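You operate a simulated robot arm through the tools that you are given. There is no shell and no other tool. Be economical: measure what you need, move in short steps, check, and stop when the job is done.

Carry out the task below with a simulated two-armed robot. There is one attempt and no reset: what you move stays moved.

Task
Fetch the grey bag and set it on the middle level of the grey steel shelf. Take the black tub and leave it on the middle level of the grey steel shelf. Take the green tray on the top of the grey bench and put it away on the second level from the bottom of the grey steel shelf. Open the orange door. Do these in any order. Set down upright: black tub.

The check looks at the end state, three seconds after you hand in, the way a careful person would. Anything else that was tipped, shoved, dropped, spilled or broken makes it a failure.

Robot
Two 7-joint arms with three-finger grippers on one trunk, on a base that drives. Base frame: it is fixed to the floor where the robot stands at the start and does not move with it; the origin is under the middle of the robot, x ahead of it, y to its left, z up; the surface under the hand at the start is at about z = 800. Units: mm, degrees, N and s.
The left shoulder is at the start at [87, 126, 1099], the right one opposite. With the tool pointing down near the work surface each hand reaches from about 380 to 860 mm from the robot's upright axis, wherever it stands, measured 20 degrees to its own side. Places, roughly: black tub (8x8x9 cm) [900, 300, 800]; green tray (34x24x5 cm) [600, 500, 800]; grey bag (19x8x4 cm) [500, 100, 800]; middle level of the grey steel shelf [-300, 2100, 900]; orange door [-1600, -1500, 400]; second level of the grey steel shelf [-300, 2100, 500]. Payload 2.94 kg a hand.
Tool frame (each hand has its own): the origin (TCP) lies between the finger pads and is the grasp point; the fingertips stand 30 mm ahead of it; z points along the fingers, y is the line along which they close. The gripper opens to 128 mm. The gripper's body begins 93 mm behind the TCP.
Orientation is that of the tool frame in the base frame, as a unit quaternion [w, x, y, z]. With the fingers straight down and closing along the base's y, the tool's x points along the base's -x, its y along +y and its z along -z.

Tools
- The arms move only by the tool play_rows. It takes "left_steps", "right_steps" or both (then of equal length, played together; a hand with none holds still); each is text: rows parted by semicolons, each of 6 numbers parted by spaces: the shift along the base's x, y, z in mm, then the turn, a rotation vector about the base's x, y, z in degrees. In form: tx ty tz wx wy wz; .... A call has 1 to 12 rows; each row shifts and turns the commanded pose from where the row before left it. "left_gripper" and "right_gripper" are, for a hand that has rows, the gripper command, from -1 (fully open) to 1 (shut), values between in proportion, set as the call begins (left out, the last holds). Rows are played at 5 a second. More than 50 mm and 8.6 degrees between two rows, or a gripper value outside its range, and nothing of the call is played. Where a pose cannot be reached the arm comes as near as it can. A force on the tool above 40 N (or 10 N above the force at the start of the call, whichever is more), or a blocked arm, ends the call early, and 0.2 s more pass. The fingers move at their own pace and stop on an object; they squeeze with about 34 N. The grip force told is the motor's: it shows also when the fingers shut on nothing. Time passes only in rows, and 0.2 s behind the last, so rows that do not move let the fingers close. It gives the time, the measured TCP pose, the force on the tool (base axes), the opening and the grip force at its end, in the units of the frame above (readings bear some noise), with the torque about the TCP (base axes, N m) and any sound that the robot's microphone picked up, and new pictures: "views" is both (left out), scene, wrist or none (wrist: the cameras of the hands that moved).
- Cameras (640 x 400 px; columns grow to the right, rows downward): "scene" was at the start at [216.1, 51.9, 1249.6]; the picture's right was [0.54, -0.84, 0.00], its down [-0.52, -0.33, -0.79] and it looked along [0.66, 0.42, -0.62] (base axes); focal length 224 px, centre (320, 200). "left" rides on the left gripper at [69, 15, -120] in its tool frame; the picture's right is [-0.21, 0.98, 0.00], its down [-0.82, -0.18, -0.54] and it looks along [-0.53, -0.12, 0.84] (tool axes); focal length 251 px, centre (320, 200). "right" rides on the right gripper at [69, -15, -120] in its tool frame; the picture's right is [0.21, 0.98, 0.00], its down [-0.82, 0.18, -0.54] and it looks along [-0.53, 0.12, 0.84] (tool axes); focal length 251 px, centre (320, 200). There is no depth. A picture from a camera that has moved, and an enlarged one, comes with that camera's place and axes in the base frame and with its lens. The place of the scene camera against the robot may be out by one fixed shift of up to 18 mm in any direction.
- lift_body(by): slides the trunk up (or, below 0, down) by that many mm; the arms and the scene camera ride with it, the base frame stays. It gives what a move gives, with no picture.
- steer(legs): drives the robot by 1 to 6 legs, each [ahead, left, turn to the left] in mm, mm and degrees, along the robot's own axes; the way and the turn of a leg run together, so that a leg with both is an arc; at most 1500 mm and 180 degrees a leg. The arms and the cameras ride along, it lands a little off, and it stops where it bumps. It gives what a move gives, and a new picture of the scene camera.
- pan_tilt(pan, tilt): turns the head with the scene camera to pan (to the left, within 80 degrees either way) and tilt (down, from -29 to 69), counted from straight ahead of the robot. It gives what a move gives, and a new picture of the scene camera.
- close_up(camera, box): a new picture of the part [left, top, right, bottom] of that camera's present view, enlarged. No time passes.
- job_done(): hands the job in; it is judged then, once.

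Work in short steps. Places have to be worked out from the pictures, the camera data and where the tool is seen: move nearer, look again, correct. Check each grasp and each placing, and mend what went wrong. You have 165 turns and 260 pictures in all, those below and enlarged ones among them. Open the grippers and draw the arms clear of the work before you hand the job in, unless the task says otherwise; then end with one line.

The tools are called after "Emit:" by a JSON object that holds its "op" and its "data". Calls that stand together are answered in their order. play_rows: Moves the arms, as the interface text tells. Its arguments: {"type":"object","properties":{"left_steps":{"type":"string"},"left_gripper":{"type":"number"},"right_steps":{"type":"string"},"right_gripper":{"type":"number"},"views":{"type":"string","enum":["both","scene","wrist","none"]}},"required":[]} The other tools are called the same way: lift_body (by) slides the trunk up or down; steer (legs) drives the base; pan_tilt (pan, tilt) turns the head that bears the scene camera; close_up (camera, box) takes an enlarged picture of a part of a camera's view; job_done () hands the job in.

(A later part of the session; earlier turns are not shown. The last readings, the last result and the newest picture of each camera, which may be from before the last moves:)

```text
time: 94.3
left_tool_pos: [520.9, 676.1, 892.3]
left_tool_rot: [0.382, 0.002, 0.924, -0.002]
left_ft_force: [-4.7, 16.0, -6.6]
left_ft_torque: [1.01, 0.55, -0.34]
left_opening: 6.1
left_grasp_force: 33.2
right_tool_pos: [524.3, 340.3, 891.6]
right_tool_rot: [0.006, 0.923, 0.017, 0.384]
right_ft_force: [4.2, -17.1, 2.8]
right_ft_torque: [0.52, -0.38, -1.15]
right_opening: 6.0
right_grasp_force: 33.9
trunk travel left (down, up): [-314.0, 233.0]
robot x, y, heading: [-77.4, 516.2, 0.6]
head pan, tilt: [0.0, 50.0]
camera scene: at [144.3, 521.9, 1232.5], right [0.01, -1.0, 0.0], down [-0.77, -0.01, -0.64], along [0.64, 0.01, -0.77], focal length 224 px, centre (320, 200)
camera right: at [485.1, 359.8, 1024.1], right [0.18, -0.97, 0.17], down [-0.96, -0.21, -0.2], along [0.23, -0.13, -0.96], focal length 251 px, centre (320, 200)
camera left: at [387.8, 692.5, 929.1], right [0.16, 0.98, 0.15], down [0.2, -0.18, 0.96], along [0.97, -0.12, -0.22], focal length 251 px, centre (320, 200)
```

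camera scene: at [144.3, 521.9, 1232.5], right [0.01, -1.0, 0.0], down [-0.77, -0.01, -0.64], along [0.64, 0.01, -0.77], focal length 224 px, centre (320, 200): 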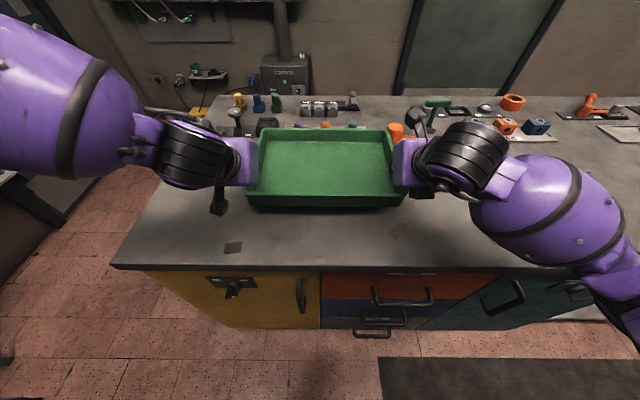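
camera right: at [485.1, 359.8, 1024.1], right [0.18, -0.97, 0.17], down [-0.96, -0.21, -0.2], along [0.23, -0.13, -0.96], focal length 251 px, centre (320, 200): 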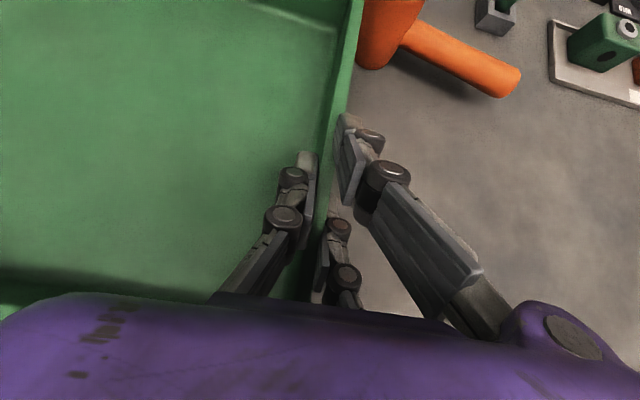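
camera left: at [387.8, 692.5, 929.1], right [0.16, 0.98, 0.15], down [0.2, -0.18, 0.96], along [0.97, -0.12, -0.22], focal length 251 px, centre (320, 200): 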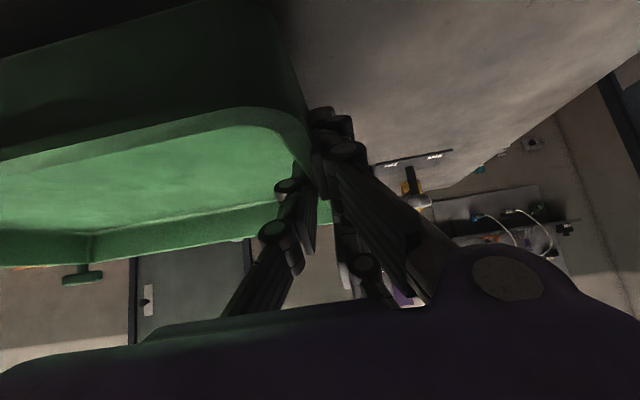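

The tray lifts evenly. I'll relieve the side load further and raise it another 50 mm before driving.

Emit:
{"op": "play_rows", "data": {"left_steps": "0 3 15 0 0 0;0 3 20 0 0 0;0 0 20 0 0 0;0 0 0 0 0 0", "right_steps": "0 -3 15 0 0 0;0 -3 20 0 0 0;0 0 20 0 0 0;0 0 0 0 0 0", "views": "none"}}

Emit:
{"op": "steer", "data": {"legs": [[-350, 0, 0], [0, 0, 90]]}}

```text
time: 95.4
left_tool_pos: [519.1, 676.7, 950.2]
left_tool_rot: [0.383, 0.009, 0.924, -0.01]
left_ft_force: [-2.9, -2.7, -4.2]
left_ft_torque: [0.31, -0.71, -0.02]
left_opening: 5.9
left_grasp_force: 33.5
right_tool_pos: [521.4, 340.6, 948.2]
right_tool_rot: [-0.001, 0.923, 0.021, 0.384]
right_ft_force: [2.2, 2.0, 1.3]
right_ft_torque: [0.73, 0.85, -0.83]
right_opening: 5.8
right_grasp_force: 33.7
trunk travel left (down, up): [-314.0, 233.0]
robot x, y, heading: [-75.5, 512.8, 0.3]
head pan, tilt: [0.0, 50.0]
stopped in row 4 (left hand): the force on the tool passed its limit at 41 N (the readings are from after the stop); the commanded pose is now the measured one
```

```text
time: 101.5
left_tool_pos: [-582.1, 1111.2, 950.3]
left_tool_rot: [0.28, -0.642, 0.664, 0.263]
left_ft_force: [8.8, -4.2, -5.2]
left_ft_torque: [-0.24, 0.65, -0.52]
left_opening: 6.0
left_grasp_force: 33.6
right_tool_pos: [-246.1, 1107.4, 945.8]
right_tool_rot: [-0.27, 0.643, 0.663, 0.273]
right_ft_force: [-8.3, 3.9, 2.7]
right_ft_torque: [0.08, 0.76, -0.72]
right_opening: 6.5
right_grasp_force: 34.0
trunk travel left (down, up): [-314.0, 233.0]
robot x, y, heading: [-429.1, 511.7, 89.7]
head pan, tilt: [0.0, 50.0]
camera scene: at [-417.5, 726.9, 1232.6], right [1.0, 0.0, 0.0], down [0.0, -0.77, -0.64], along [0.0, 0.64, -0.77], focal length 224 px, centre (320, 200)
```

scene: 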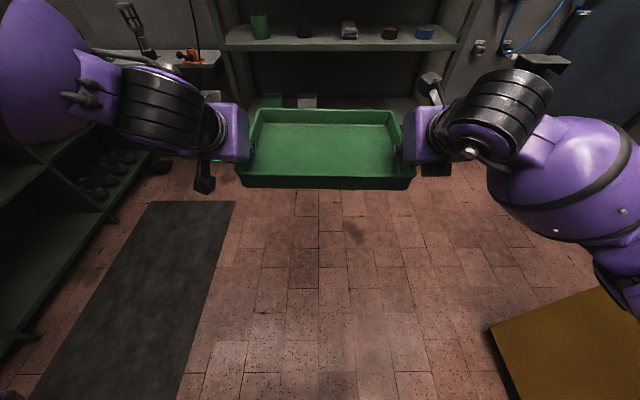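

The tray is held level. I'll lower the trunk 300 mm, shift right to line up with the free half of the second level, and drive part way.

Emit:
{"op": "lift_body", "data": {"by": -300}}

Emit:
{"op": "steer", "data": {"legs": [[0, -280, 0], [480, 0, 0]]}}

Emit:
{"op": "pan_tilt", "data": {"pan": 0, "tilt": 30}}

```text
time: 104.5
left_tool_pos: [-579.7, 1117.3, 653.8]
left_tool_rot: [0.278, -0.643, 0.666, 0.256]
left_ft_force: [33.9, 3.2, -12.3]
left_ft_torque: [0.32, 0.6, 0.2]
left_opening: 10.9
left_grasp_force: 33.8
right_tool_pos: [-248.2, 1130.3, 600.2]
right_tool_rot: [-0.241, 0.654, 0.677, 0.237]
right_ft_force: [-34.2, -1.4, 9.6]
right_ft_torque: [-0.5, 1.29, -0.13]
right_opening: 7.9
right_grasp_force: 34.1
trunk travel left (down, up): [-14.0, 533.0]
robot x, y, heading: [-427.8, 511.0, 89.6]
head pan, tilt: [0.0, 50.0]
```

```text
time: 107.2
left_tool_pos: [-341.8, 1111.9, 650.8]
left_tool_rot: [0.271, -0.647, 0.665, 0.256]
left_ft_force: [0.1, -1.2, -8.7]
left_ft_torque: [0.69, 1.42, -0.11]
left_opening: 9.9
left_grasp_force: 33.9
right_tool_pos: [-10.5, 1130.3, 601.8]
right_tool_rot: [-0.244, 0.655, 0.676, 0.233]
right_ft_force: [0.4, 0.1, 5.3]
right_ft_torque: [-0.97, 0.84, -0.04]
right_opening: 7.4
right_grasp_force: 33.5
trunk travel left (down, up): [-14.0, 533.0]
robot x, y, heading: [-184.1, 510.6, 90.2]
head pan, tilt: [0.0, 50.0]
stopped in leg 1: the robot was blocked; the commanded pose is now the measured one
camera scene: at [-175.3, 821.8, 917.5], right [1.0, 0.0, 0.0], down [0.0, -0.77, -0.64], along [0.0, 0.64, -0.77], focal length 224 px, centre (320, 200)
```

scene: 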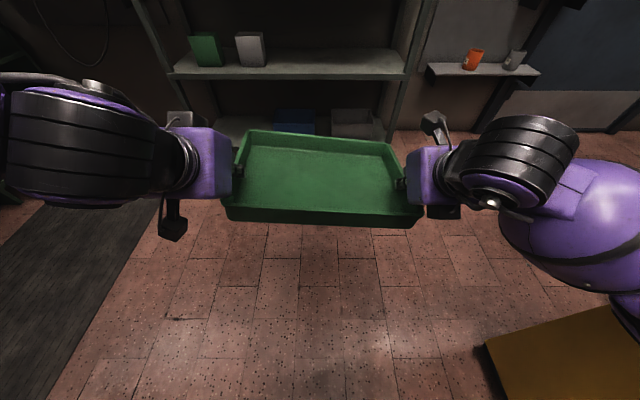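

```text
time: 108.0
left_tool_pos: [-342.4, 1112.7, 650.5]
left_tool_rot: [0.273, -0.648, 0.664, 0.255]
left_ft_force: [-1.8, -0.4, -8.0]
left_ft_torque: [-0.99, 1.35, 0.15]
left_opening: 10.2
left_grasp_force: 34.3
right_tool_pos: [-10.7, 1130.3, 600.1]
right_tool_rot: [-0.245, 0.654, 0.677, 0.234]
right_ft_force: [1.8, 1.9, 5.2]
right_ft_torque: [0.72, 0.85, -0.45]
right_opening: 7.5
right_grasp_force: 34.7
trunk travel left (down, up): [-14.0, 533.0]
robot x, y, heading: [-183.4, 512.0, 89.9]
head pan, tilt: [0.0, 30.0]
camera scene: at [-175.5, 835.7, 946.8], right [1.0, 0.0, 0.0], down [0.0, -0.5, -0.87], along [0.0, 0.87, -0.5], focal length 224 px, centre (320, 200)
```

scene: 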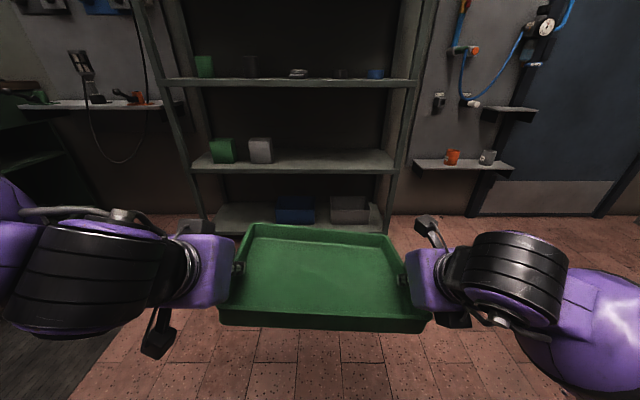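

Lowering left the right hand about 50 mm lower than the left, so the tray is tilted, and the lowered right elbow met the bench. I'll ease left, away from the bench, and drive forward past its end before levelling.

Emit:
{"op": "steer", "data": {"legs": [[0, 120, 0]]}}

Emit:
{"op": "play_rows", "data": {"right_steps": "0 -3 9 1 0 0;0 -3 9 1 0 0;0 -3 9 1 0 0;0 -3 9 1 0 0;0 -3 8 1 0 0;0 -2 6 0.5 0 0;0 0 0 0 0 0"}}

```text
time: 109.7
left_tool_pos: [-459.8, 1114.0, 651.5]
left_tool_rot: [0.274, -0.646, 0.665, 0.255]
left_ft_force: [1.8, -0.6, -8.1]
left_ft_torque: [-0.27, 1.31, 0.03]
left_opening: 10.3
left_grasp_force: 34.1
right_tool_pos: [-127.2, 1131.0, 600.2]
right_tool_rot: [-0.245, 0.654, 0.677, 0.233]
right_ft_force: [-1.2, 1.4, 5.8]
right_ft_torque: [-0.08, 0.8, -0.49]
right_opening: 7.3
right_grasp_force: 33.5
trunk travel left (down, up): [-14.0, 533.0]
robot x, y, heading: [-303.8, 508.1, 90.1]
head pan, tilt: [0.0, 30.0]
camera scene: at [-292.4, 836.7, 946.6], right [1.0, 0.0, 0.0], down [0.0, -0.5, -0.87], along [0.0, 0.87, -0.5], focal length 224 px, centre (320, 200)
```

scene: 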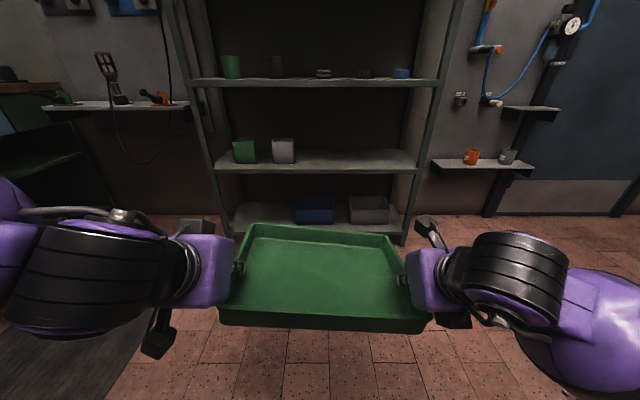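

```text
time: 111.3
left_tool_pos: [-462.0, 1113.1, 650.9]
left_tool_rot: [0.271, -0.648, 0.663, 0.258]
left_ft_force: [-23.7, 10.4, -0.1]
left_ft_torque: [0.94, 0.25, 1.59]
left_opening: 7.7
left_grasp_force: 33.3
right_tool_pos: [-126.6, 1142.8, 647.3]
right_tool_rot: [-0.273, 0.643, 0.665, 0.264]
right_ft_force: [23.5, -8.8, -3.1]
right_ft_torque: [-1.0, -0.74, 2.11]
right_opening: 6.3
right_grasp_force: 33.9
right hand out of reach, approached as far as the arm can: row 2, 3, 4, 5, 6
trunk travel left (down, up): [-14.0, 533.0]
robot x, y, heading: [-305.6, 509.3, 90.0]
head pan, tilt: [0.0, 30.0]
camera scene: at [-292.3, 836.7, 946.6], right [1.0, 0.0, 0.0], down [0.0, -0.5, -0.87], along [0.0, 0.87, -0.5], focal length 224 px, centre (320, 200)
camera right: at [-141.8, 1109.1, 781.0], right [0.97, 0.18, 0.15], down [0.21, -0.96, -0.19], along [0.11, 0.22, -0.97], focal length 251 px, centre (320, 200)
```

scene: 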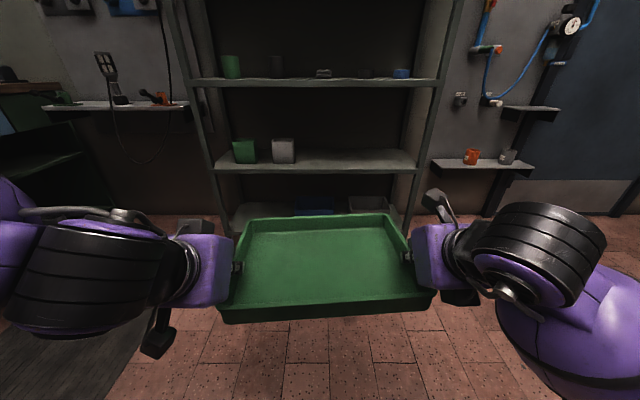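
right: 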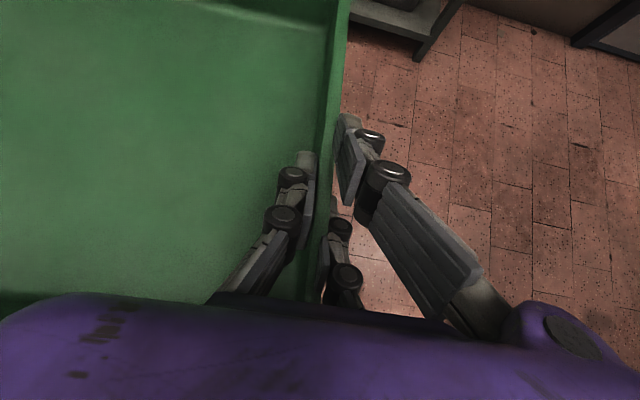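

Level again. The right arm just can't retract further, so I'll bring the left forward to match, ease the side load, and then extend both.

Emit:
{"op": "play_rows", "data": {"left_steps": "-1 10 0 0 0 0;-1 10 0 0 0 0;-1 10 0 0 0 0;0 15 0 0 0 0;0 15 0 0 0 0;0 15 0 0 0 0;0 15 0 0 0 0;0 0 0 0 0 0", "right_steps": "1 0 1 0 0 0;1 0 1 0 0 0;1 0 1 0 0 0;0 15 0 0 0 0;0 15 0 0 0 0;0 15 0 0 0 0;0 15 0 0 0 0;0 0 0 0 0 0", "views": "scene"}}

```text
time: 113.1
left_tool_pos: [-462.0, 1202.1, 653.0]
left_tool_rot: [0.274, -0.645, 0.666, 0.256]
left_ft_force: [8.4, -1.4, -0.2]
left_ft_torque: [-0.81, -0.53, 0.55]
left_opening: 6.0
left_grasp_force: 33.7
right_tool_pos: [-126.0, 1203.9, 652.7]
right_tool_rot: [-0.276, 0.642, 0.665, 0.264]
right_ft_force: [-10.2, 1.5, -3.2]
right_ft_torque: [0.68, 0.11, -1.29]
right_opening: 6.0
right_grasp_force: 34.1
trunk travel left (down, up): [-14.0, 533.0]
robot x, y, heading: [-302.1, 510.3, 90.1]
head pan, tilt: [0.0, 30.0]
camera scene: at [-292.3, 836.7, 946.6], right [1.0, 0.0, 0.0], down [0.0, -0.5, -0.87], along [0.0, 0.87, -0.5], focal length 224 px, centre (320, 200)
```

scene: 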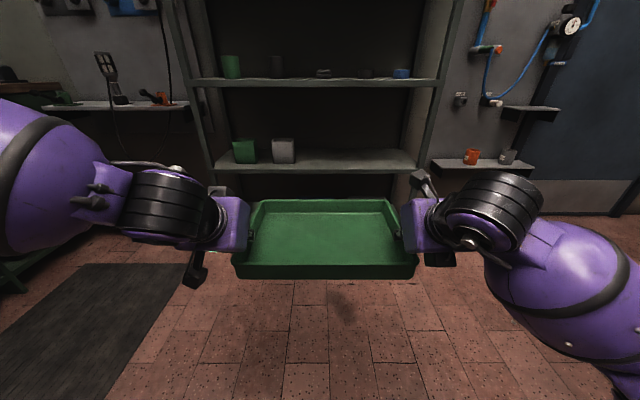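

It's balanced and level. I'll drive forward 520, then right 155 to line up with the free part of the shelf.

Emit:
{"op": "steer", "data": {"legs": [[520, 0, 0], [0, -155, 0]]}}

```text
time: 117.8
left_tool_pos: [-306.6, 1722.9, 651.8]
left_tool_rot: [0.275, -0.646, 0.666, 0.254]
left_ft_force: [26.6, -2.2, 0.6]
left_ft_torque: [-0.14, -0.68, 0.23]
left_opening: 5.9
left_grasp_force: 33.2
right_tool_pos: [32.0, 1724.2, 652.1]
right_tool_rot: [-0.276, 0.643, 0.663, 0.265]
right_ft_force: [-27.7, 2.7, -2.6]
right_ft_torque: [-0.03, 0.18, -1.11]
right_opening: 6.0
right_grasp_force: 33.9
trunk travel left (down, up): [-14.0, 533.0]
robot x, y, heading: [-143.4, 1028.5, 89.9]
head pan, tilt: [0.0, 30.0]
camera scene: at [-136.5, 1357.5, 946.6], right [1.0, 0.0, 0.0], down [0.0, -0.5, -0.87], along [0.0, 0.87, -0.5], focal length 224 px, centre (320, 200)
```

scene: 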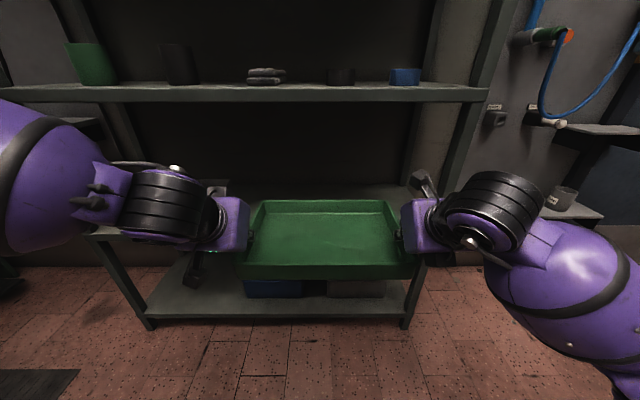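

The tray is above the second level, clear of the grey box (right edge near x≈-428) and the right post (x≈190). I'll relieve the side load, lower 45 mm, then drive in.

Emit:
{"op": "play_rows", "data": {"left_steps": "1 0 -15 0 0 0;1 0 -15 0 0 0;0 0 -15 0 0 0;0 0 0 0 0 0", "right_steps": "-1 0 -15 0 0 0;-1 0 -15 0 0 0;0 0 -15 0 0 0;0 0 0 0 0 0", "views": "none"}}

Emit:
{"op": "steer", "data": {"legs": [[160, 0, 0]]}}

```text
time: 118.8
left_tool_pos: [-305.8, 1723.6, 605.6]
left_tool_rot: [0.272, -0.648, 0.664, 0.255]
left_ft_force: [-19.5, -1.7, -0.1]
left_ft_torque: [0.17, -0.29, 1.11]
left_opening: 6.1
left_grasp_force: 33.5
right_tool_pos: [32.5, 1723.7, 606.6]
right_tool_rot: [-0.275, 0.644, 0.663, 0.265]
right_ft_force: [19.8, 1.7, -1.7]
right_ft_torque: [-0.29, -0.04, -1.64]
right_opening: 6.0
right_grasp_force: 34.3
trunk travel left (down, up): [-14.0, 533.0]
robot x, y, heading: [-146.8, 1031.8, 89.7]
head pan, tilt: [0.0, 30.0]
```

```text
time: 120.2
left_tool_pos: [-304.9, 1882.2, 605.4]
left_tool_rot: [0.273, -0.647, 0.665, 0.256]
left_ft_force: [-28.2, -1.1, -0.4]
left_ft_torque: [-0.38, -0.16, 1.27]
left_opening: 6.0
left_grasp_force: 33.8
right_tool_pos: [30.1, 1882.5, 605.9]
right_tool_rot: [-0.274, 0.644, 0.663, 0.266]
right_ft_force: [28.9, 2.5, -1.9]
right_ft_torque: [0.24, -0.08, -1.78]
right_opening: 5.9
right_grasp_force: 34.4
trunk travel left (down, up): [-14.0, 533.0]
robot x, y, heading: [-147.1, 1193.3, 90.0]
head pan, tilt: [0.0, 30.0]
camera scene: at [-136.4, 1516.8, 946.5], right [1.0, 0.0, 0.0], down [0.0, -0.5, -0.87], along [0.0, 0.87, -0.5], focal length 224 px, centre (320, 200)
```

scene: 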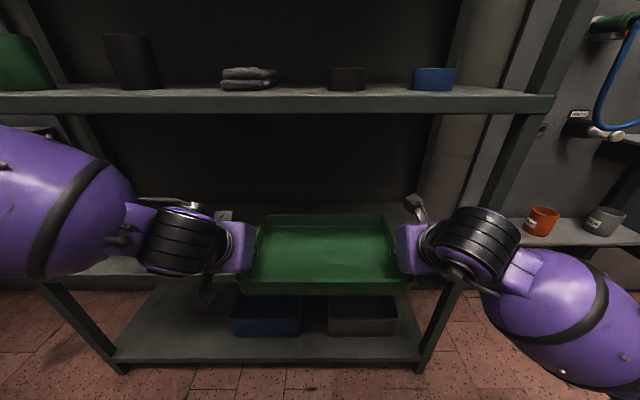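

I'll relieve the load slightly and drive in the remaining ~140 mm.

Emit:
{"op": "play_rows", "data": {"left_steps": "-1 0 0 0 0 0;0 0 0 0 0 0", "right_steps": "1 0 0 0 0 0;0 0 0 0 0 0", "views": "none"}}

Emit:
{"op": "steer", "data": {"legs": [[143, 0, 0]]}}

```text
time: 120.8
left_tool_pos: [-305.4, 1883.0, 607.4]
left_tool_rot: [0.273, -0.646, 0.665, 0.256]
left_ft_force: [10.2, -1.2, 0.0]
left_ft_torque: [-0.1, -0.56, 0.46]
left_opening: 5.9
left_grasp_force: 33.3
right_tool_pos: [32.6, 1884.1, 606.5]
right_tool_rot: [-0.274, 0.644, 0.663, 0.265]
right_ft_force: [-10.5, 2.5, -3.4]
right_ft_torque: [0.02, 0.1, -1.32]
right_opening: 5.8
right_grasp_force: 34.2
trunk travel left (down, up): [-14.0, 533.0]
robot x, y, heading: [-143.8, 1188.8, 89.9]
head pan, tilt: [0.0, 30.0]
```

```text
time: 122.1
left_tool_pos: [-304.9, 2026.5, 606.3]
left_tool_rot: [0.274, -0.646, 0.665, 0.256]
left_ft_force: [20.4, -2.4, 1.3]
left_ft_torque: [-0.06, -0.7, 0.26]
left_opening: 6.2
left_grasp_force: 33.5
right_tool_pos: [31.9, 2025.7, 605.7]
right_tool_rot: [-0.274, 0.643, 0.664, 0.264]
right_ft_force: [-20.7, 2.4, -2.5]
right_ft_torque: [-0.04, 0.19, -1.17]
right_opening: 6.0
right_grasp_force: 34.1
trunk travel left (down, up): [-14.0, 533.0]
robot x, y, heading: [-145.5, 1332.3, 89.9]
head pan, tilt: [0.0, 30.0]
camera scene: at [-136.1, 1659.4, 946.5], right [1.0, 0.0, 0.0], down [0.0, -0.5, -0.87], along [0.0, 0.87, -0.5], focal length 224 px, centre (320, 200)
```

scene: 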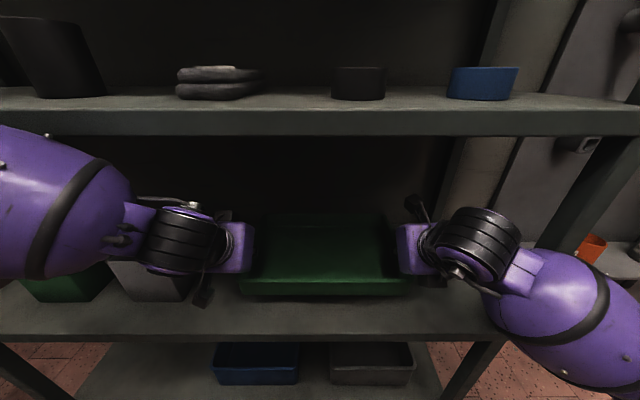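

The tray is inside, with its near edge about 40 mm behind the shelf front. I'll lower both hands together.

Emit:
{"op": "play_rows", "data": {"left_steps": "0 0 -12 0 0 0;0 0 -12 0 0 0;0 0 -8 0 0 0;0 0 -3 0 0 0;0 0 0 0 0 0", "right_steps": "0 0 -12 0 0 0;0 0 -12 0 0 0;0 0 -8 0 0 0;0 0 -3 0 0 0;0 0 0 0 0 0", "views": "scene"}}

```text
time: 123.3
left_tool_pos: [-304.0, 2025.0, 573.9]
left_tool_rot: [0.275, -0.646, 0.665, 0.256]
left_ft_force: [2.4, -3.0, 8.8]
left_ft_torque: [0.16, -0.45, 0.54]
left_opening: 5.8
left_grasp_force: 33.6
right_tool_pos: [31.7, 2025.1, 571.9]
right_tool_rot: [-0.275, 0.643, 0.663, 0.266]
right_ft_force: [-4.7, 4.0, -3.8]
right_ft_torque: [1.17, 0.05, -1.4]
right_opening: 6.1
right_grasp_force: 34.0
trunk travel left (down, up): [-14.0, 533.0]
robot x, y, heading: [-147.3, 1332.9, 89.8]
head pan, tilt: [0.0, 30.0]
camera scene: at [-136.1, 1658.3, 946.9], right [1.0, 0.0, 0.0], down [0.0, -0.5, -0.87], along [0.0, 0.87, -0.5], focal length 224 px, centre (320, 200)
```

scene: 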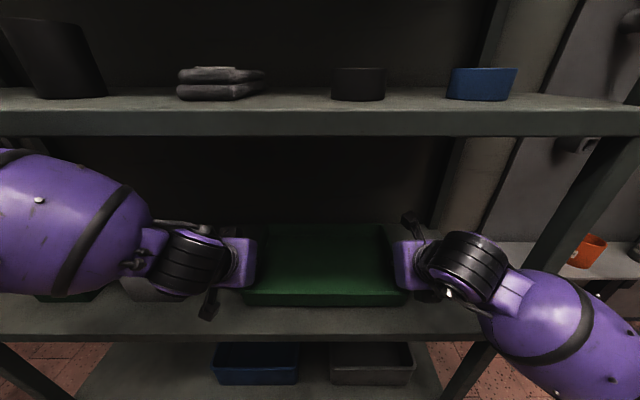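

Left side shows first hints of contact. I'll continue in small steps.

Emit:
{"op": "play_rows", "data": {"left_steps": "0 0 -2 0 0 0;0 0 -2 0 0 0;0 0 0 0 0 0", "right_steps": "0 0 -2 0 0 0;0 0 -2 0 0 0;0 0 0 0 0 0", "views": "none"}}

Emit:
{"op": "close_up", "data": {"camera": "scene", "box": [180, 200, 480, 388]}}

```text
time: 124.1
left_tool_pos: [-304.6, 2024.6, 569.3]
left_tool_rot: [0.275, -0.645, 0.665, 0.257]
left_ft_force: [2.8, -3.0, 14.3]
left_ft_torque: [1.25, -0.46, 0.63]
left_opening: 6.0
left_grasp_force: 33.7
right_tool_pos: [31.5, 2024.6, 566.9]
right_tool_rot: [-0.274, 0.644, 0.663, 0.265]
right_ft_force: [-2.4, 1.9, -3.1]
right_ft_torque: [1.05, 0.13, -1.23]
right_opening: 5.8
right_grasp_force: 33.7
trunk travel left (down, up): [-14.0, 533.0]
robot x, y, heading: [-151.4, 1332.5, 90.0]
head pan, tilt: [0.0, 30.0]
```

```text
2.13 times, centred on (330, 294) of scene
camera zoom: at [-135.7, 1657.6, 947.1], right [1.0, 0.0, 0.0], down [0.0, -0.5, -0.87], along [0.0, 0.87, -0.5], focal length 477 px, centre (299, 0)
```

zoom: 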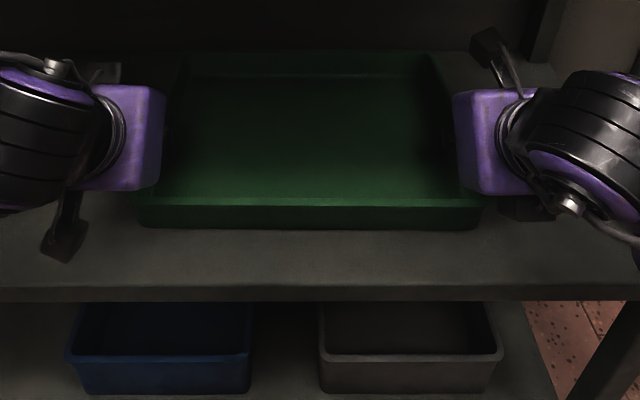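

I'll check the left wrist view to see what the left side is touching.

Emit:
{"op": "close_up", "data": {"camera": "left", "box": [0, 0, 640, 400]}}

Emit:
{"op": "close_up", "data": {"camera": "right", "box": [0, 0, 640, 400]}}

Emit:
{"op": "pan_tilt", "data": {"pan": 35, "tilt": 40}}

```text
1.00 times, centred on (320, 200) of left (not enlarged: the box is as wide or as high as the picture)
camera zoom: at [-324.3, 1892.8, 607.4], right [-0.97, 0.19, 0.14], down [0.18, 0.21, 0.96], along [0.15, 0.96, -0.24], focal length 251 px, centre (320, 200)
```

zoom: 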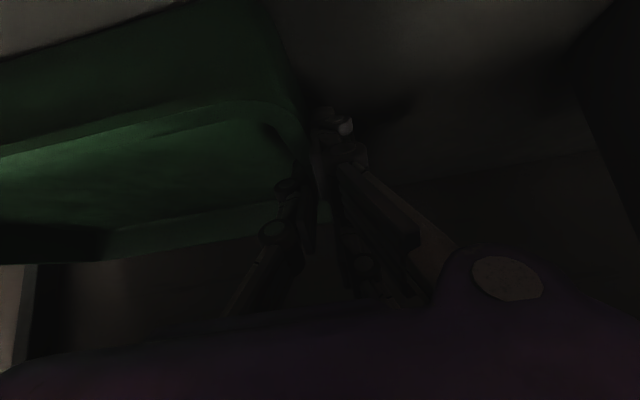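

```text
1.00 times, centred on (320, 200) of right (not enlarged: the box is as wide or as high as the picture)
camera zoom: at [16.9, 1989.4, 701.1], right [0.97, 0.18, 0.15], down [0.21, -0.96, -0.2], along [0.11, 0.22, -0.97], focal length 251 px, centre (320, 200)
```

zoom: 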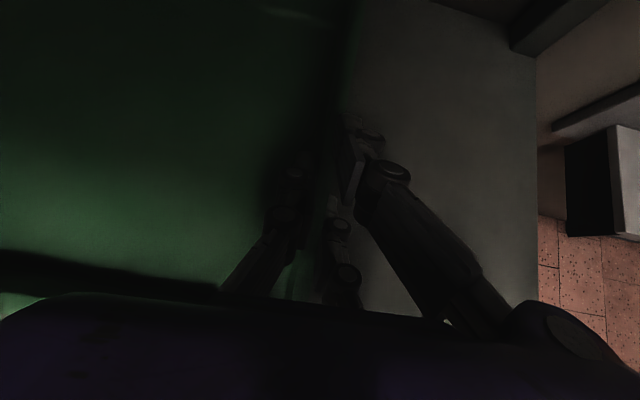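

```text
time: 125.1
left_tool_pos: [-305.1, 2026.2, 569.0]
left_tool_rot: [0.273, -0.646, 0.665, 0.256]
left_ft_force: [3.6, 0.0, 11.7]
left_ft_torque: [1.18, -0.48, 0.65]
left_opening: 5.9
left_grasp_force: 33.1
right_tool_pos: [32.1, 2024.7, 567.4]
right_tool_rot: [-0.275, 0.644, 0.663, 0.265]
right_ft_force: [-0.9, 1.1, -2.8]
right_ft_torque: [0.8, 0.18, -1.27]
right_opening: 6.1
right_grasp_force: 34.1
trunk travel left (down, up): [-14.0, 533.0]
robot x, y, heading: [-147.2, 1328.6, 90.0]
head pan, tilt: [35.0, 40.0]
camera scene: at [-173.6, 1646.4, 937.7], right [0.9, 0.43, 0.0], down [0.25, -0.53, -0.81], along [-0.35, 0.73, -0.59], focal length 224 px, centre (320, 200)
```

scene: 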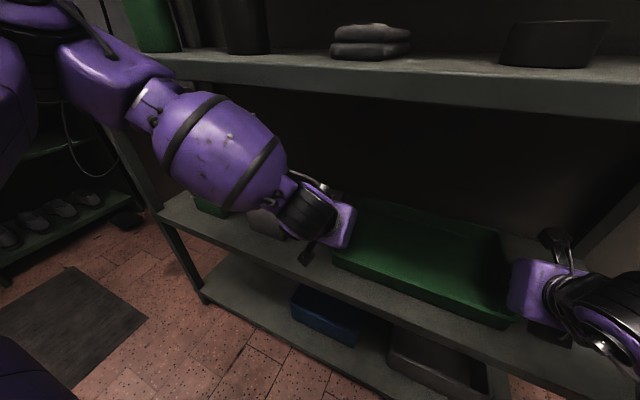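

The left forearm is in front of the shelf and clear, so the contact must be the tray itself on the left edge. I'll lower further, gently.

Emit:
{"op": "play_rows", "data": {"left_steps": "0 0 -2 0 0 0;0 0 -1 0 0 0;0 0 0 0 0 0", "right_steps": "0 0 -3 0 0 0;0 0 -3 0 0 0;0 0 0 0 0 0", "views": "none"}}

```text
time: 125.9
left_tool_pos: [-304.5, 2025.2, 568.1]
left_tool_rot: [0.276, -0.645, 0.665, 0.257]
left_ft_force: [2.0, 4.7, 20.3]
left_ft_torque: [0.39, -0.3, 0.62]
left_opening: 6.2
left_grasp_force: 33.3
right_tool_pos: [32.7, 2025.1, 565.5]
right_tool_rot: [-0.278, 0.643, 0.662, 0.268]
right_ft_force: [3.3, -4.2, 22.2]
right_ft_torque: [-0.55, 0.35, -1.35]
right_opening: 6.1
right_grasp_force: 34.5
trunk travel left (down, up): [-14.0, 533.0]
robot x, y, heading: [-147.3, 1331.4, 90.1]
head pan, tilt: [35.0, 40.0]
```

Both sides bear ~20 N, so the tray is seated. I'll open both grippers and rise straight up out of the tray.

Emit:
{"op": "play_rows", "data": {"left_steps": "0 0 2 0 0 0;0 0 0 0 0 0;0 0 0 0 0 0", "right_steps": "0 0 2 0 0 0;0 0 0 0 0 0;0 0 0 0 0 0", "left_gripper": 0.2, "right_gripper": 0.2, "views": "none"}}

Emit:
{"op": "play_rows", "data": {"left_steps": "0 0 15 0 0 0;0 0 15 0 0 0;0 0 15 0 0 0;0 0 15 0 0 0;0 0 0 0 0 0", "right_steps": "0 0 15 0 0 0;0 0 15 0 0 0;0 0 15 0 0 0;0 0 15 0 0 0;0 0 0 0 0 0"}}

```text
time: 126.7
left_tool_pos: [-304.7, 2025.0, 565.6]
left_tool_rot: [0.272, -0.647, 0.665, 0.255]
left_ft_force: [-0.1, -0.9, 1.9]
left_ft_torque: [-0.02, 0.07, 0.02]
left_opening: 52.7
left_grasp_force: 0.0
right_tool_pos: [31.4, 2024.7, 562.0]
right_tool_rot: [-0.273, 0.644, 0.665, 0.263]
right_ft_force: [-1.9, 0.0, 2.1]
right_ft_torque: [0.0, 0.03, 0.0]
right_opening: 55.3
right_grasp_force: 0.0
trunk travel left (down, up): [-14.0, 533.0]
robot x, y, heading: [-147.5, 1333.5, 89.8]
head pan, tilt: [35.0, 40.0]
```

```text
time: 127.9
left_tool_pos: [-305.2, 2025.6, 627.1]
left_tool_rot: [0.274, -0.646, 0.665, 0.255]
left_ft_force: [-0.3, -0.3, 0.4]
left_ft_torque: [0.0, 0.01, -0.01]
left_opening: 51.1
left_grasp_force: 0.0
right_tool_pos: [30.7, 2026.2, 623.5]
right_tool_rot: [-0.274, 0.644, 0.664, 0.265]
right_ft_force: [0.0, -0.4, 0.2]
right_ft_torque: [0.04, -0.03, 0.0]
right_opening: 51.2
right_grasp_force: 0.1
trunk travel left (down, up): [-14.0, 533.0]
robot x, y, heading: [-145.0, 1331.5, 90.1]
head pan, tilt: [35.0, 40.0]
camera scene: at [-181.2, 1642.7, 935.6], right [0.86, 0.52, 0.0], down [0.31, -0.52, -0.8], along [-0.41, 0.68, -0.6], focal length 224 px, centre (320, 200)
camera right: at [16.1, 1990.6, 756.1], right [0.97, 0.18, 0.15], down [0.21, -0.96, -0.2], along [0.11, 0.22, -0.97], focal length 251 px, centre (320, 200)
camera left: at [-324.9, 1892.6, 665.7], right [-0.97, 0.19, 0.14], down [0.18, 0.21, 0.96], along [0.15, 0.96, -0.24], focal length 251 px, centre (320, 200)
```

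scene: 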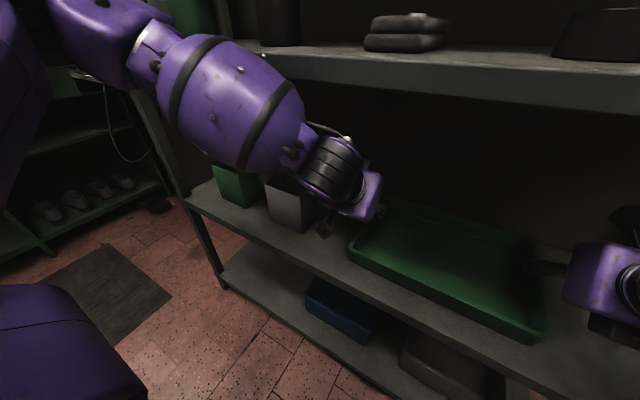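
right: 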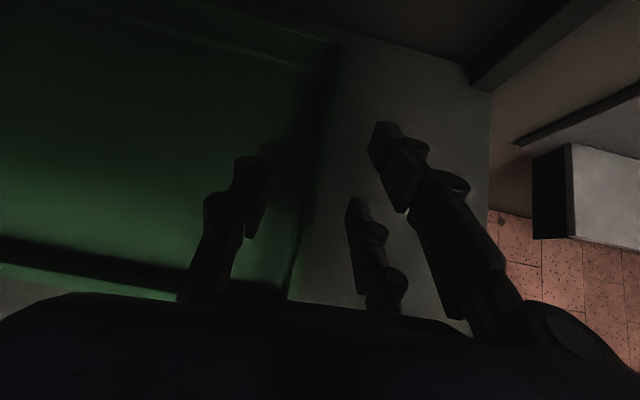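
left: 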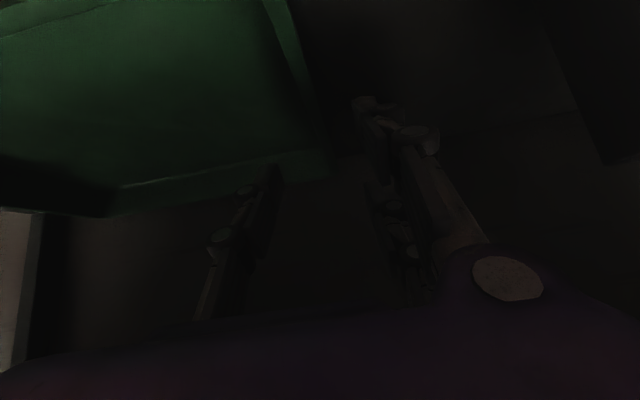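

The tray is set down and released. I'll back out, then raise the trunk again.

Emit:
{"op": "steer", "data": {"legs": [[-300, 0, 0]]}}

Emit:
{"op": "lift_body", "data": {"by": 300}}

Emit:
{"op": "pan_tilt", "data": {"pan": 0, "tilt": 40}}

```text
time: 130.0
left_tool_pos: [-305.5, 1723.2, 626.5]
left_tool_rot: [0.274, -0.646, 0.665, 0.256]
left_ft_force: [-0.4, 0.2, 0.4]
left_ft_torque: [0.0, 0.02, -0.02]
left_opening: 51.2
left_grasp_force: 0.0
right_tool_pos: [29.6, 1722.2, 623.0]
right_tool_rot: [-0.275, 0.643, 0.663, 0.266]
right_ft_force: [0.8, -0.1, 0.6]
right_ft_torque: [0.02, 0.01, 0.03]
right_opening: 51.2
right_grasp_force: 0.0
trunk travel left (down, up): [-14.0, 533.0]
robot x, y, heading: [-148.4, 1029.3, 89.8]
head pan, tilt: [35.0, 40.0]
camera scene: at [-181.4, 1340.1, 935.2], right [0.86, 0.51, 0.0], down [0.31, -0.52, -0.79], along [-0.41, 0.68, -0.61], focal length 224 px, centre (320, 200)
```

scene: 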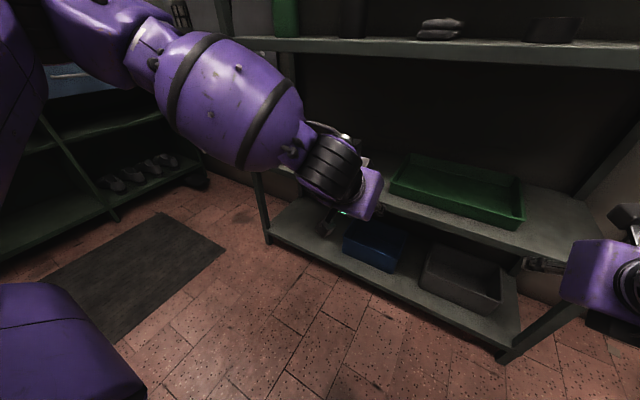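

```text
time: 133.0
left_tool_pos: [-306.0, 1723.7, 926.9]
left_tool_rot: [0.273, -0.646, 0.666, 0.255]
left_ft_force: [0.2, 0.0, 0.1]
left_ft_torque: [-0.02, 0.02, 0.0]
left_opening: 51.2
left_grasp_force: 0.0
right_tool_pos: [31.2, 1722.7, 923.0]
right_tool_rot: [-0.274, 0.644, 0.663, 0.265]
right_ft_force: [-0.5, 0.5, 0.2]
right_ft_torque: [0.0, -0.01, 0.02]
right_opening: 51.2
right_grasp_force: 0.1
trunk travel left (down, up): [-314.0, 233.0]
robot x, y, heading: [-151.1, 1030.6, 89.9]
head pan, tilt: [35.0, 40.0]
```

```text
time: 134.0
left_tool_pos: [-305.8, 1723.5, 927.0]
left_tool_rot: [0.273, -0.646, 0.665, 0.255]
left_ft_force: [-0.2, 0.4, 0.6]
left_ft_torque: [-0.01, -0.01, 0.02]
left_opening: 51.1
left_grasp_force: 0.2
right_tool_pos: [30.6, 1723.4, 922.2]
right_tool_rot: [-0.274, 0.644, 0.663, 0.266]
right_ft_force: [0.0, -0.1, 0.3]
right_ft_torque: [0.0, 0.05, 0.01]
right_opening: 51.5
right_grasp_force: 0.0
trunk travel left (down, up): [-314.0, 233.0]
robot x, y, heading: [-146.5, 1028.7, 90.0]
head pan, tilt: [0.0, 40.0]
camera scene: at [-136.9, 1253.1, 1246.8], right [1.0, 0.0, 0.0], down [0.0, -0.64, -0.77], along [0.0, 0.77, -0.64], focal length 224 px, centre (320, 200)
```

scene: 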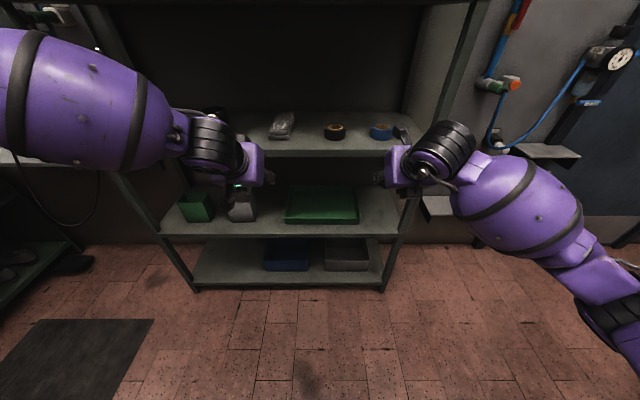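

Tray, bag and tub all sit well. Now for the orange door: I'll drive back toward the open floor and turn to face the far-left corner.

Emit:
{"op": "steer", "data": {"legs": [[-700, 300, 0], [0, 0, 130]]}}

Emit:
{"op": "pan_tilt", "data": {"pan": 0, "tilt": 20}}

```text
time: 143.5
left_tool_pos: [-871.6, -238.8, 926.4]
left_tool_rot: [0.117, 0.875, 0.308, -0.355]
left_ft_force: [-0.2, 0.0, -0.1]
left_ft_torque: [0.03, 0.0, 0.02]
left_opening: 51.1
left_grasp_force: 0.0
right_tool_pos: [-1090.9, 16.2, 923.6]
right_tool_rot: [-0.356, -0.334, 0.862, -0.139]
right_ft_force: [0.1, 0.0, -0.1]
right_ft_torque: [-0.04, 0.01, 0.01]
right_opening: 51.0
right_grasp_force: 0.0
trunk travel left (down, up): [-314.0, 233.0]
robot x, y, heading: [-448.5, 331.2, -139.7]
head pan, tilt: [0.0, 40.0]
camera scene: at [-602.8, 195.2, 1246.8], right [-0.65, 0.76, 0.0], down [0.49, 0.42, -0.77], along [-0.58, -0.5, -0.64], focal length 224 px, centre (320, 200)
```

scene: 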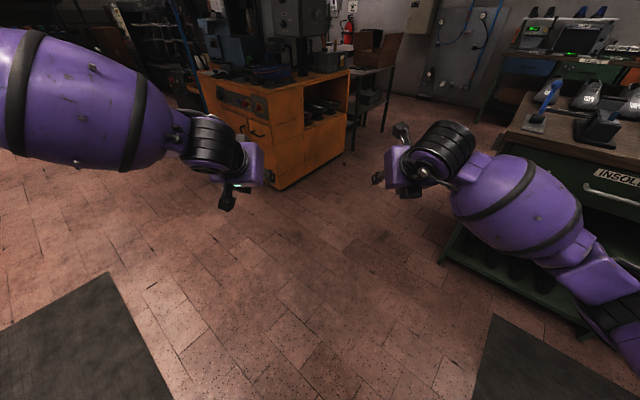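

```text
time: 144.3
left_tool_pos: [-872.3, -238.9, 927.1]
left_tool_rot: [0.117, 0.875, 0.308, -0.355]
left_ft_force: [-0.4, 0.3, -0.4]
left_ft_torque: [0.01, 0.0, 0.02]
left_opening: 51.2
left_grasp_force: 0.1
right_tool_pos: [-1090.2, 16.4, 922.2]
right_tool_rot: [-0.356, -0.333, 0.862, -0.139]
right_ft_force: [0.7, 0.3, 0.1]
right_ft_torque: [0.01, 0.03, 0.0]
right_opening: 51.1
right_grasp_force: 0.1
trunk travel left (down, up): [-314.0, 233.0]
robot x, y, heading: [-449.4, 333.4, -139.4]
head pan, tilt: [0.0, 20.0]
camera scene: at [-609.0, 190.0, 1278.2], right [-0.65, 0.76, 0.0], down [0.26, 0.22, -0.94], along [-0.72, -0.61, -0.34], focal length 224 px, centre (320, 200)
```

scene: 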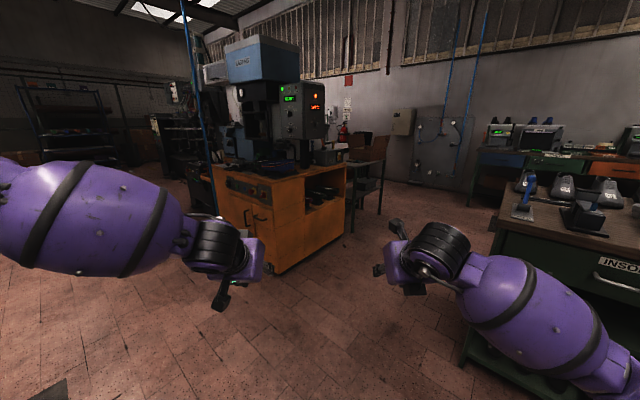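

The orange cabinet with its doors is visible, so I'll zoom in.

Emit:
{"op": "close_up", "data": {"camera": "scene", "box": [190, 140, 370, 290]}}

```text
2.67 times, centred on (280, 215) of scene
camera zoom: at [-609.0, 190.0, 1278.2], right [-0.65, 0.76, 0.0], down [0.26, 0.22, -0.94], along [-0.72, -0.61, -0.34], focal length 598 px, centre (427, 160)
```

zoom: 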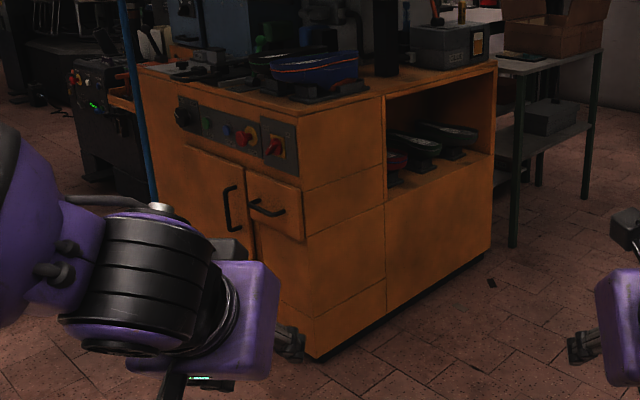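

The door faces +x at about x≈-1614, with its handle on the right edge as seen and its hinge on the left. I'll turn toward -y and drive down alongside it.

Emit:
{"op": "steer", "data": {"legs": [[0, 0, 50], [1400, 0, 0]]}}

```text
time: 153.6
left_tool_pos: [-288.1, -1764.2, 927.1]
left_tool_rot: [0.255, 0.665, 0.646, -0.273]
left_ft_force: [0.1, 0.1, -1.0]
left_ft_torque: [0.0, 0.01, 0.0]
left_opening: 51.2
left_grasp_force: 0.2
right_tool_pos: [-625.4, -1766.2, 923.1]
right_tool_rot: [0.265, 0.663, -0.643, 0.275]
right_ft_force: [0.7, -0.1, 0.6]
right_ft_torque: [0.02, 0.01, 0.0]
right_opening: 51.4
right_grasp_force: 0.1
trunk travel left (down, up): [-314.0, 233.0]
robot x, y, heading: [-448.8, -1072.2, -90.2]
head pan, tilt: [0.0, 20.0]
camera scene: at [-435.7, -1292.3, 1278.2], right [-1.0, 0.0, 0.0], down [0.0, 0.34, -0.94], along [0.0, -0.94, -0.34], focal length 224 px, centre (320, 200)
```

scene: 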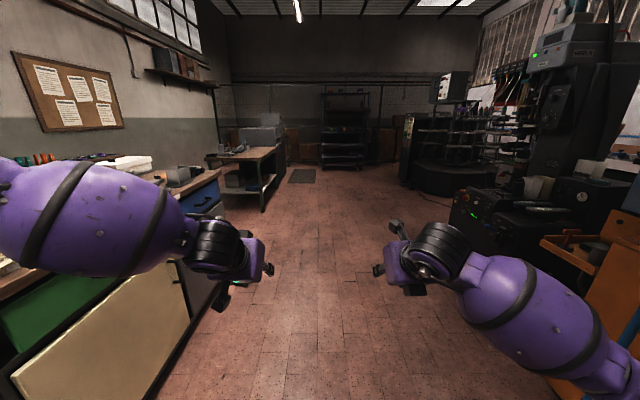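

Now I'll turn right to face the cabinet.

Emit:
{"op": "steer", "data": {"legs": [[0, 0, -90], [0, 330, 0]]}}

Emit:
{"op": "pan_tilt", "data": {"pan": 0, "tilt": 35}}

```text
time: 160.9
left_tool_pos: [-1139.2, -1560.6, 926.9]
left_tool_rot: [-0.012, 0.927, -0.012, -0.374]
left_ft_force: [-1.1, -0.3, -0.1]
left_ft_torque: [0.0, -0.02, 0.01]
left_opening: 51.3
left_grasp_force: 0.0
right_tool_pos: [-1137.9, -1223.6, 922.9]
right_tool_rot: [-0.382, -0.016, 0.924, -0.007]
right_ft_force: [-0.3, 0.0, -0.7]
right_ft_torque: [0.01, 0.01, -0.02]
right_opening: 50.9
right_grasp_force: 0.1
trunk travel left (down, up): [-314.0, 233.0]
robot x, y, heading: [-445.5, -1398.4, -179.9]
head pan, tilt: [0.0, 20.0]
camera scene: at [-660.7, -1395.3, 1278.2], right [0.0, 1.0, 0.0], down [0.34, 0.0, -0.94], along [-0.94, 0.0, -0.34], focal length 224 px, centre (320, 200)
```

scene: 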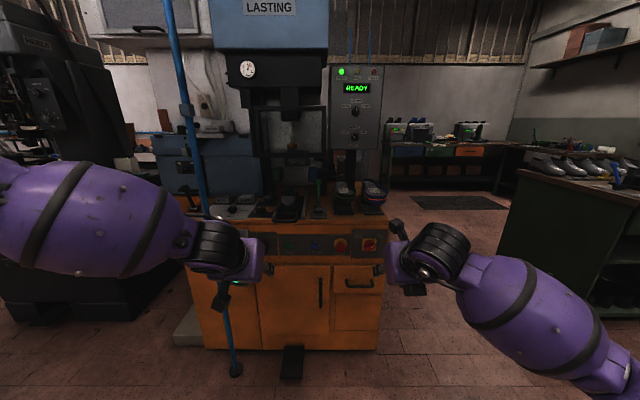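

```text
time: 161.6
left_tool_pos: [-1138.4, -1560.1, 926.7]
left_tool_rot: [-0.011, 0.927, -0.012, -0.374]
left_ft_force: [0.9, 0.0, 0.1]
left_ft_torque: [0.0, -0.03, 0.0]
left_opening: 51.3
left_grasp_force: 0.0
right_tool_pos: [-1139.4, -1223.9, 923.7]
right_tool_rot: [-0.381, -0.016, 0.924, -0.008]
right_ft_force: [-0.4, 1.1, 0.0]
right_ft_torque: [-0.01, 0.0, 0.01]
right_opening: 51.4
right_grasp_force: 0.0
trunk travel left (down, up): [-314.0, 233.0]
robot x, y, heading: [-449.0, -1398.6, -180.1]
head pan, tilt: [0.0, 35.0]
camera scene: at [-655.6, -1395.1, 1254.5], right [0.0, 1.0, 0.0], down [0.57, 0.0, -0.82], along [-0.82, 0.0, -0.57], focal length 224 px, centre (320, 200)
```

scene: 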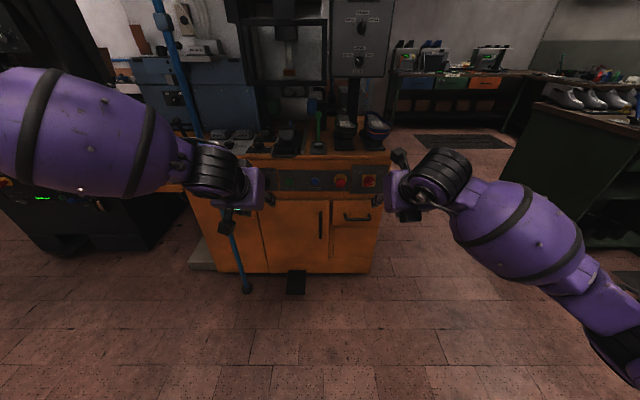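

I'll zoom in on the cabinet front.

Emit:
{"op": "close_up", "data": {"camera": "scene", "box": [180, 150, 420, 300]}}

```text
2.67 times, centred on (300, 225) of scene
camera zoom: at [-655.6, -1395.1, 1254.5], right [0.0, 1.0, 0.0], down [0.57, 0.0, -0.82], along [-0.82, 0.0, -0.57], focal length 598 px, centre (373, 133)
```

zoom: 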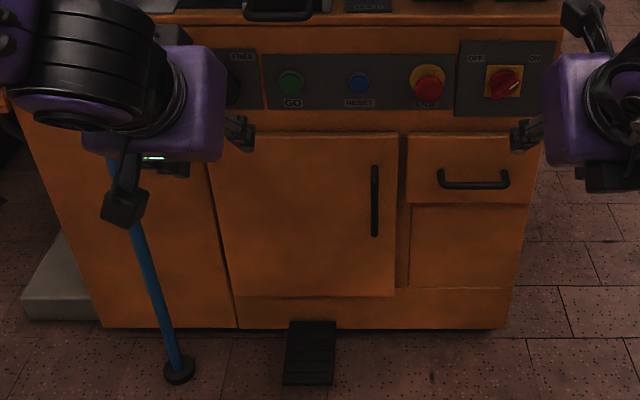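

The door spans y≈-1710 (hinge) to -1350, z≈130–590. Its vertical bar handle is near y≈-1391, z 325–520. A blue pole stands at about [-1488, -1852] and a pedal sits on the floor. I'll tuck the left arm back first to keep clear of the pole.

Emit:
{"op": "play_rows", "data": {"left_steps": "31 -31 19 0 0 0;31 -31 19 0 0 0;31 -31 19 0 0 0;31 -31 19 0 0 0;31 -31 19 0 0 0;31 -31 19 0 0 0;31 -31 19 0 0 0;31 -31 19 0 0 0;0 0 0 0 0 0", "views": "scene"}}

```text
time: 163.6
left_tool_pos: [-890.5, -1807.4, 1080.4]
left_tool_rot: [-0.012, 0.927, -0.013, -0.374]
left_ft_force: [-0.2, 1.2, -1.6]
left_ft_torque: [-0.02, -0.01, 0.0]
left_opening: 51.1
left_grasp_force: 0.0
right_tool_pos: [-1139.9, -1223.7, 922.9]
right_tool_rot: [-0.383, -0.016, 0.924, -0.007]
right_ft_force: [-1.1, 1.1, 0.0]
right_ft_torque: [0.0, -0.01, 0.02]
right_opening: 51.2
right_grasp_force: 0.1
trunk travel left (down, up): [-314.0, 233.0]
robot x, y, heading: [-443.1, -1404.0, -180.0]
head pan, tilt: [0.0, 35.0]
camera scene: at [-656.2, -1394.8, 1254.3], right [0.0, 1.0, 0.0], down [0.57, 0.0, -0.82], along [-0.82, 0.0, -0.57], focal length 224 px, centre (320, 200)
```

scene: 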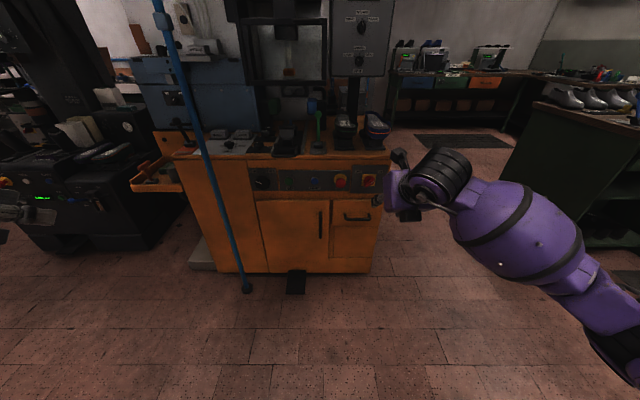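

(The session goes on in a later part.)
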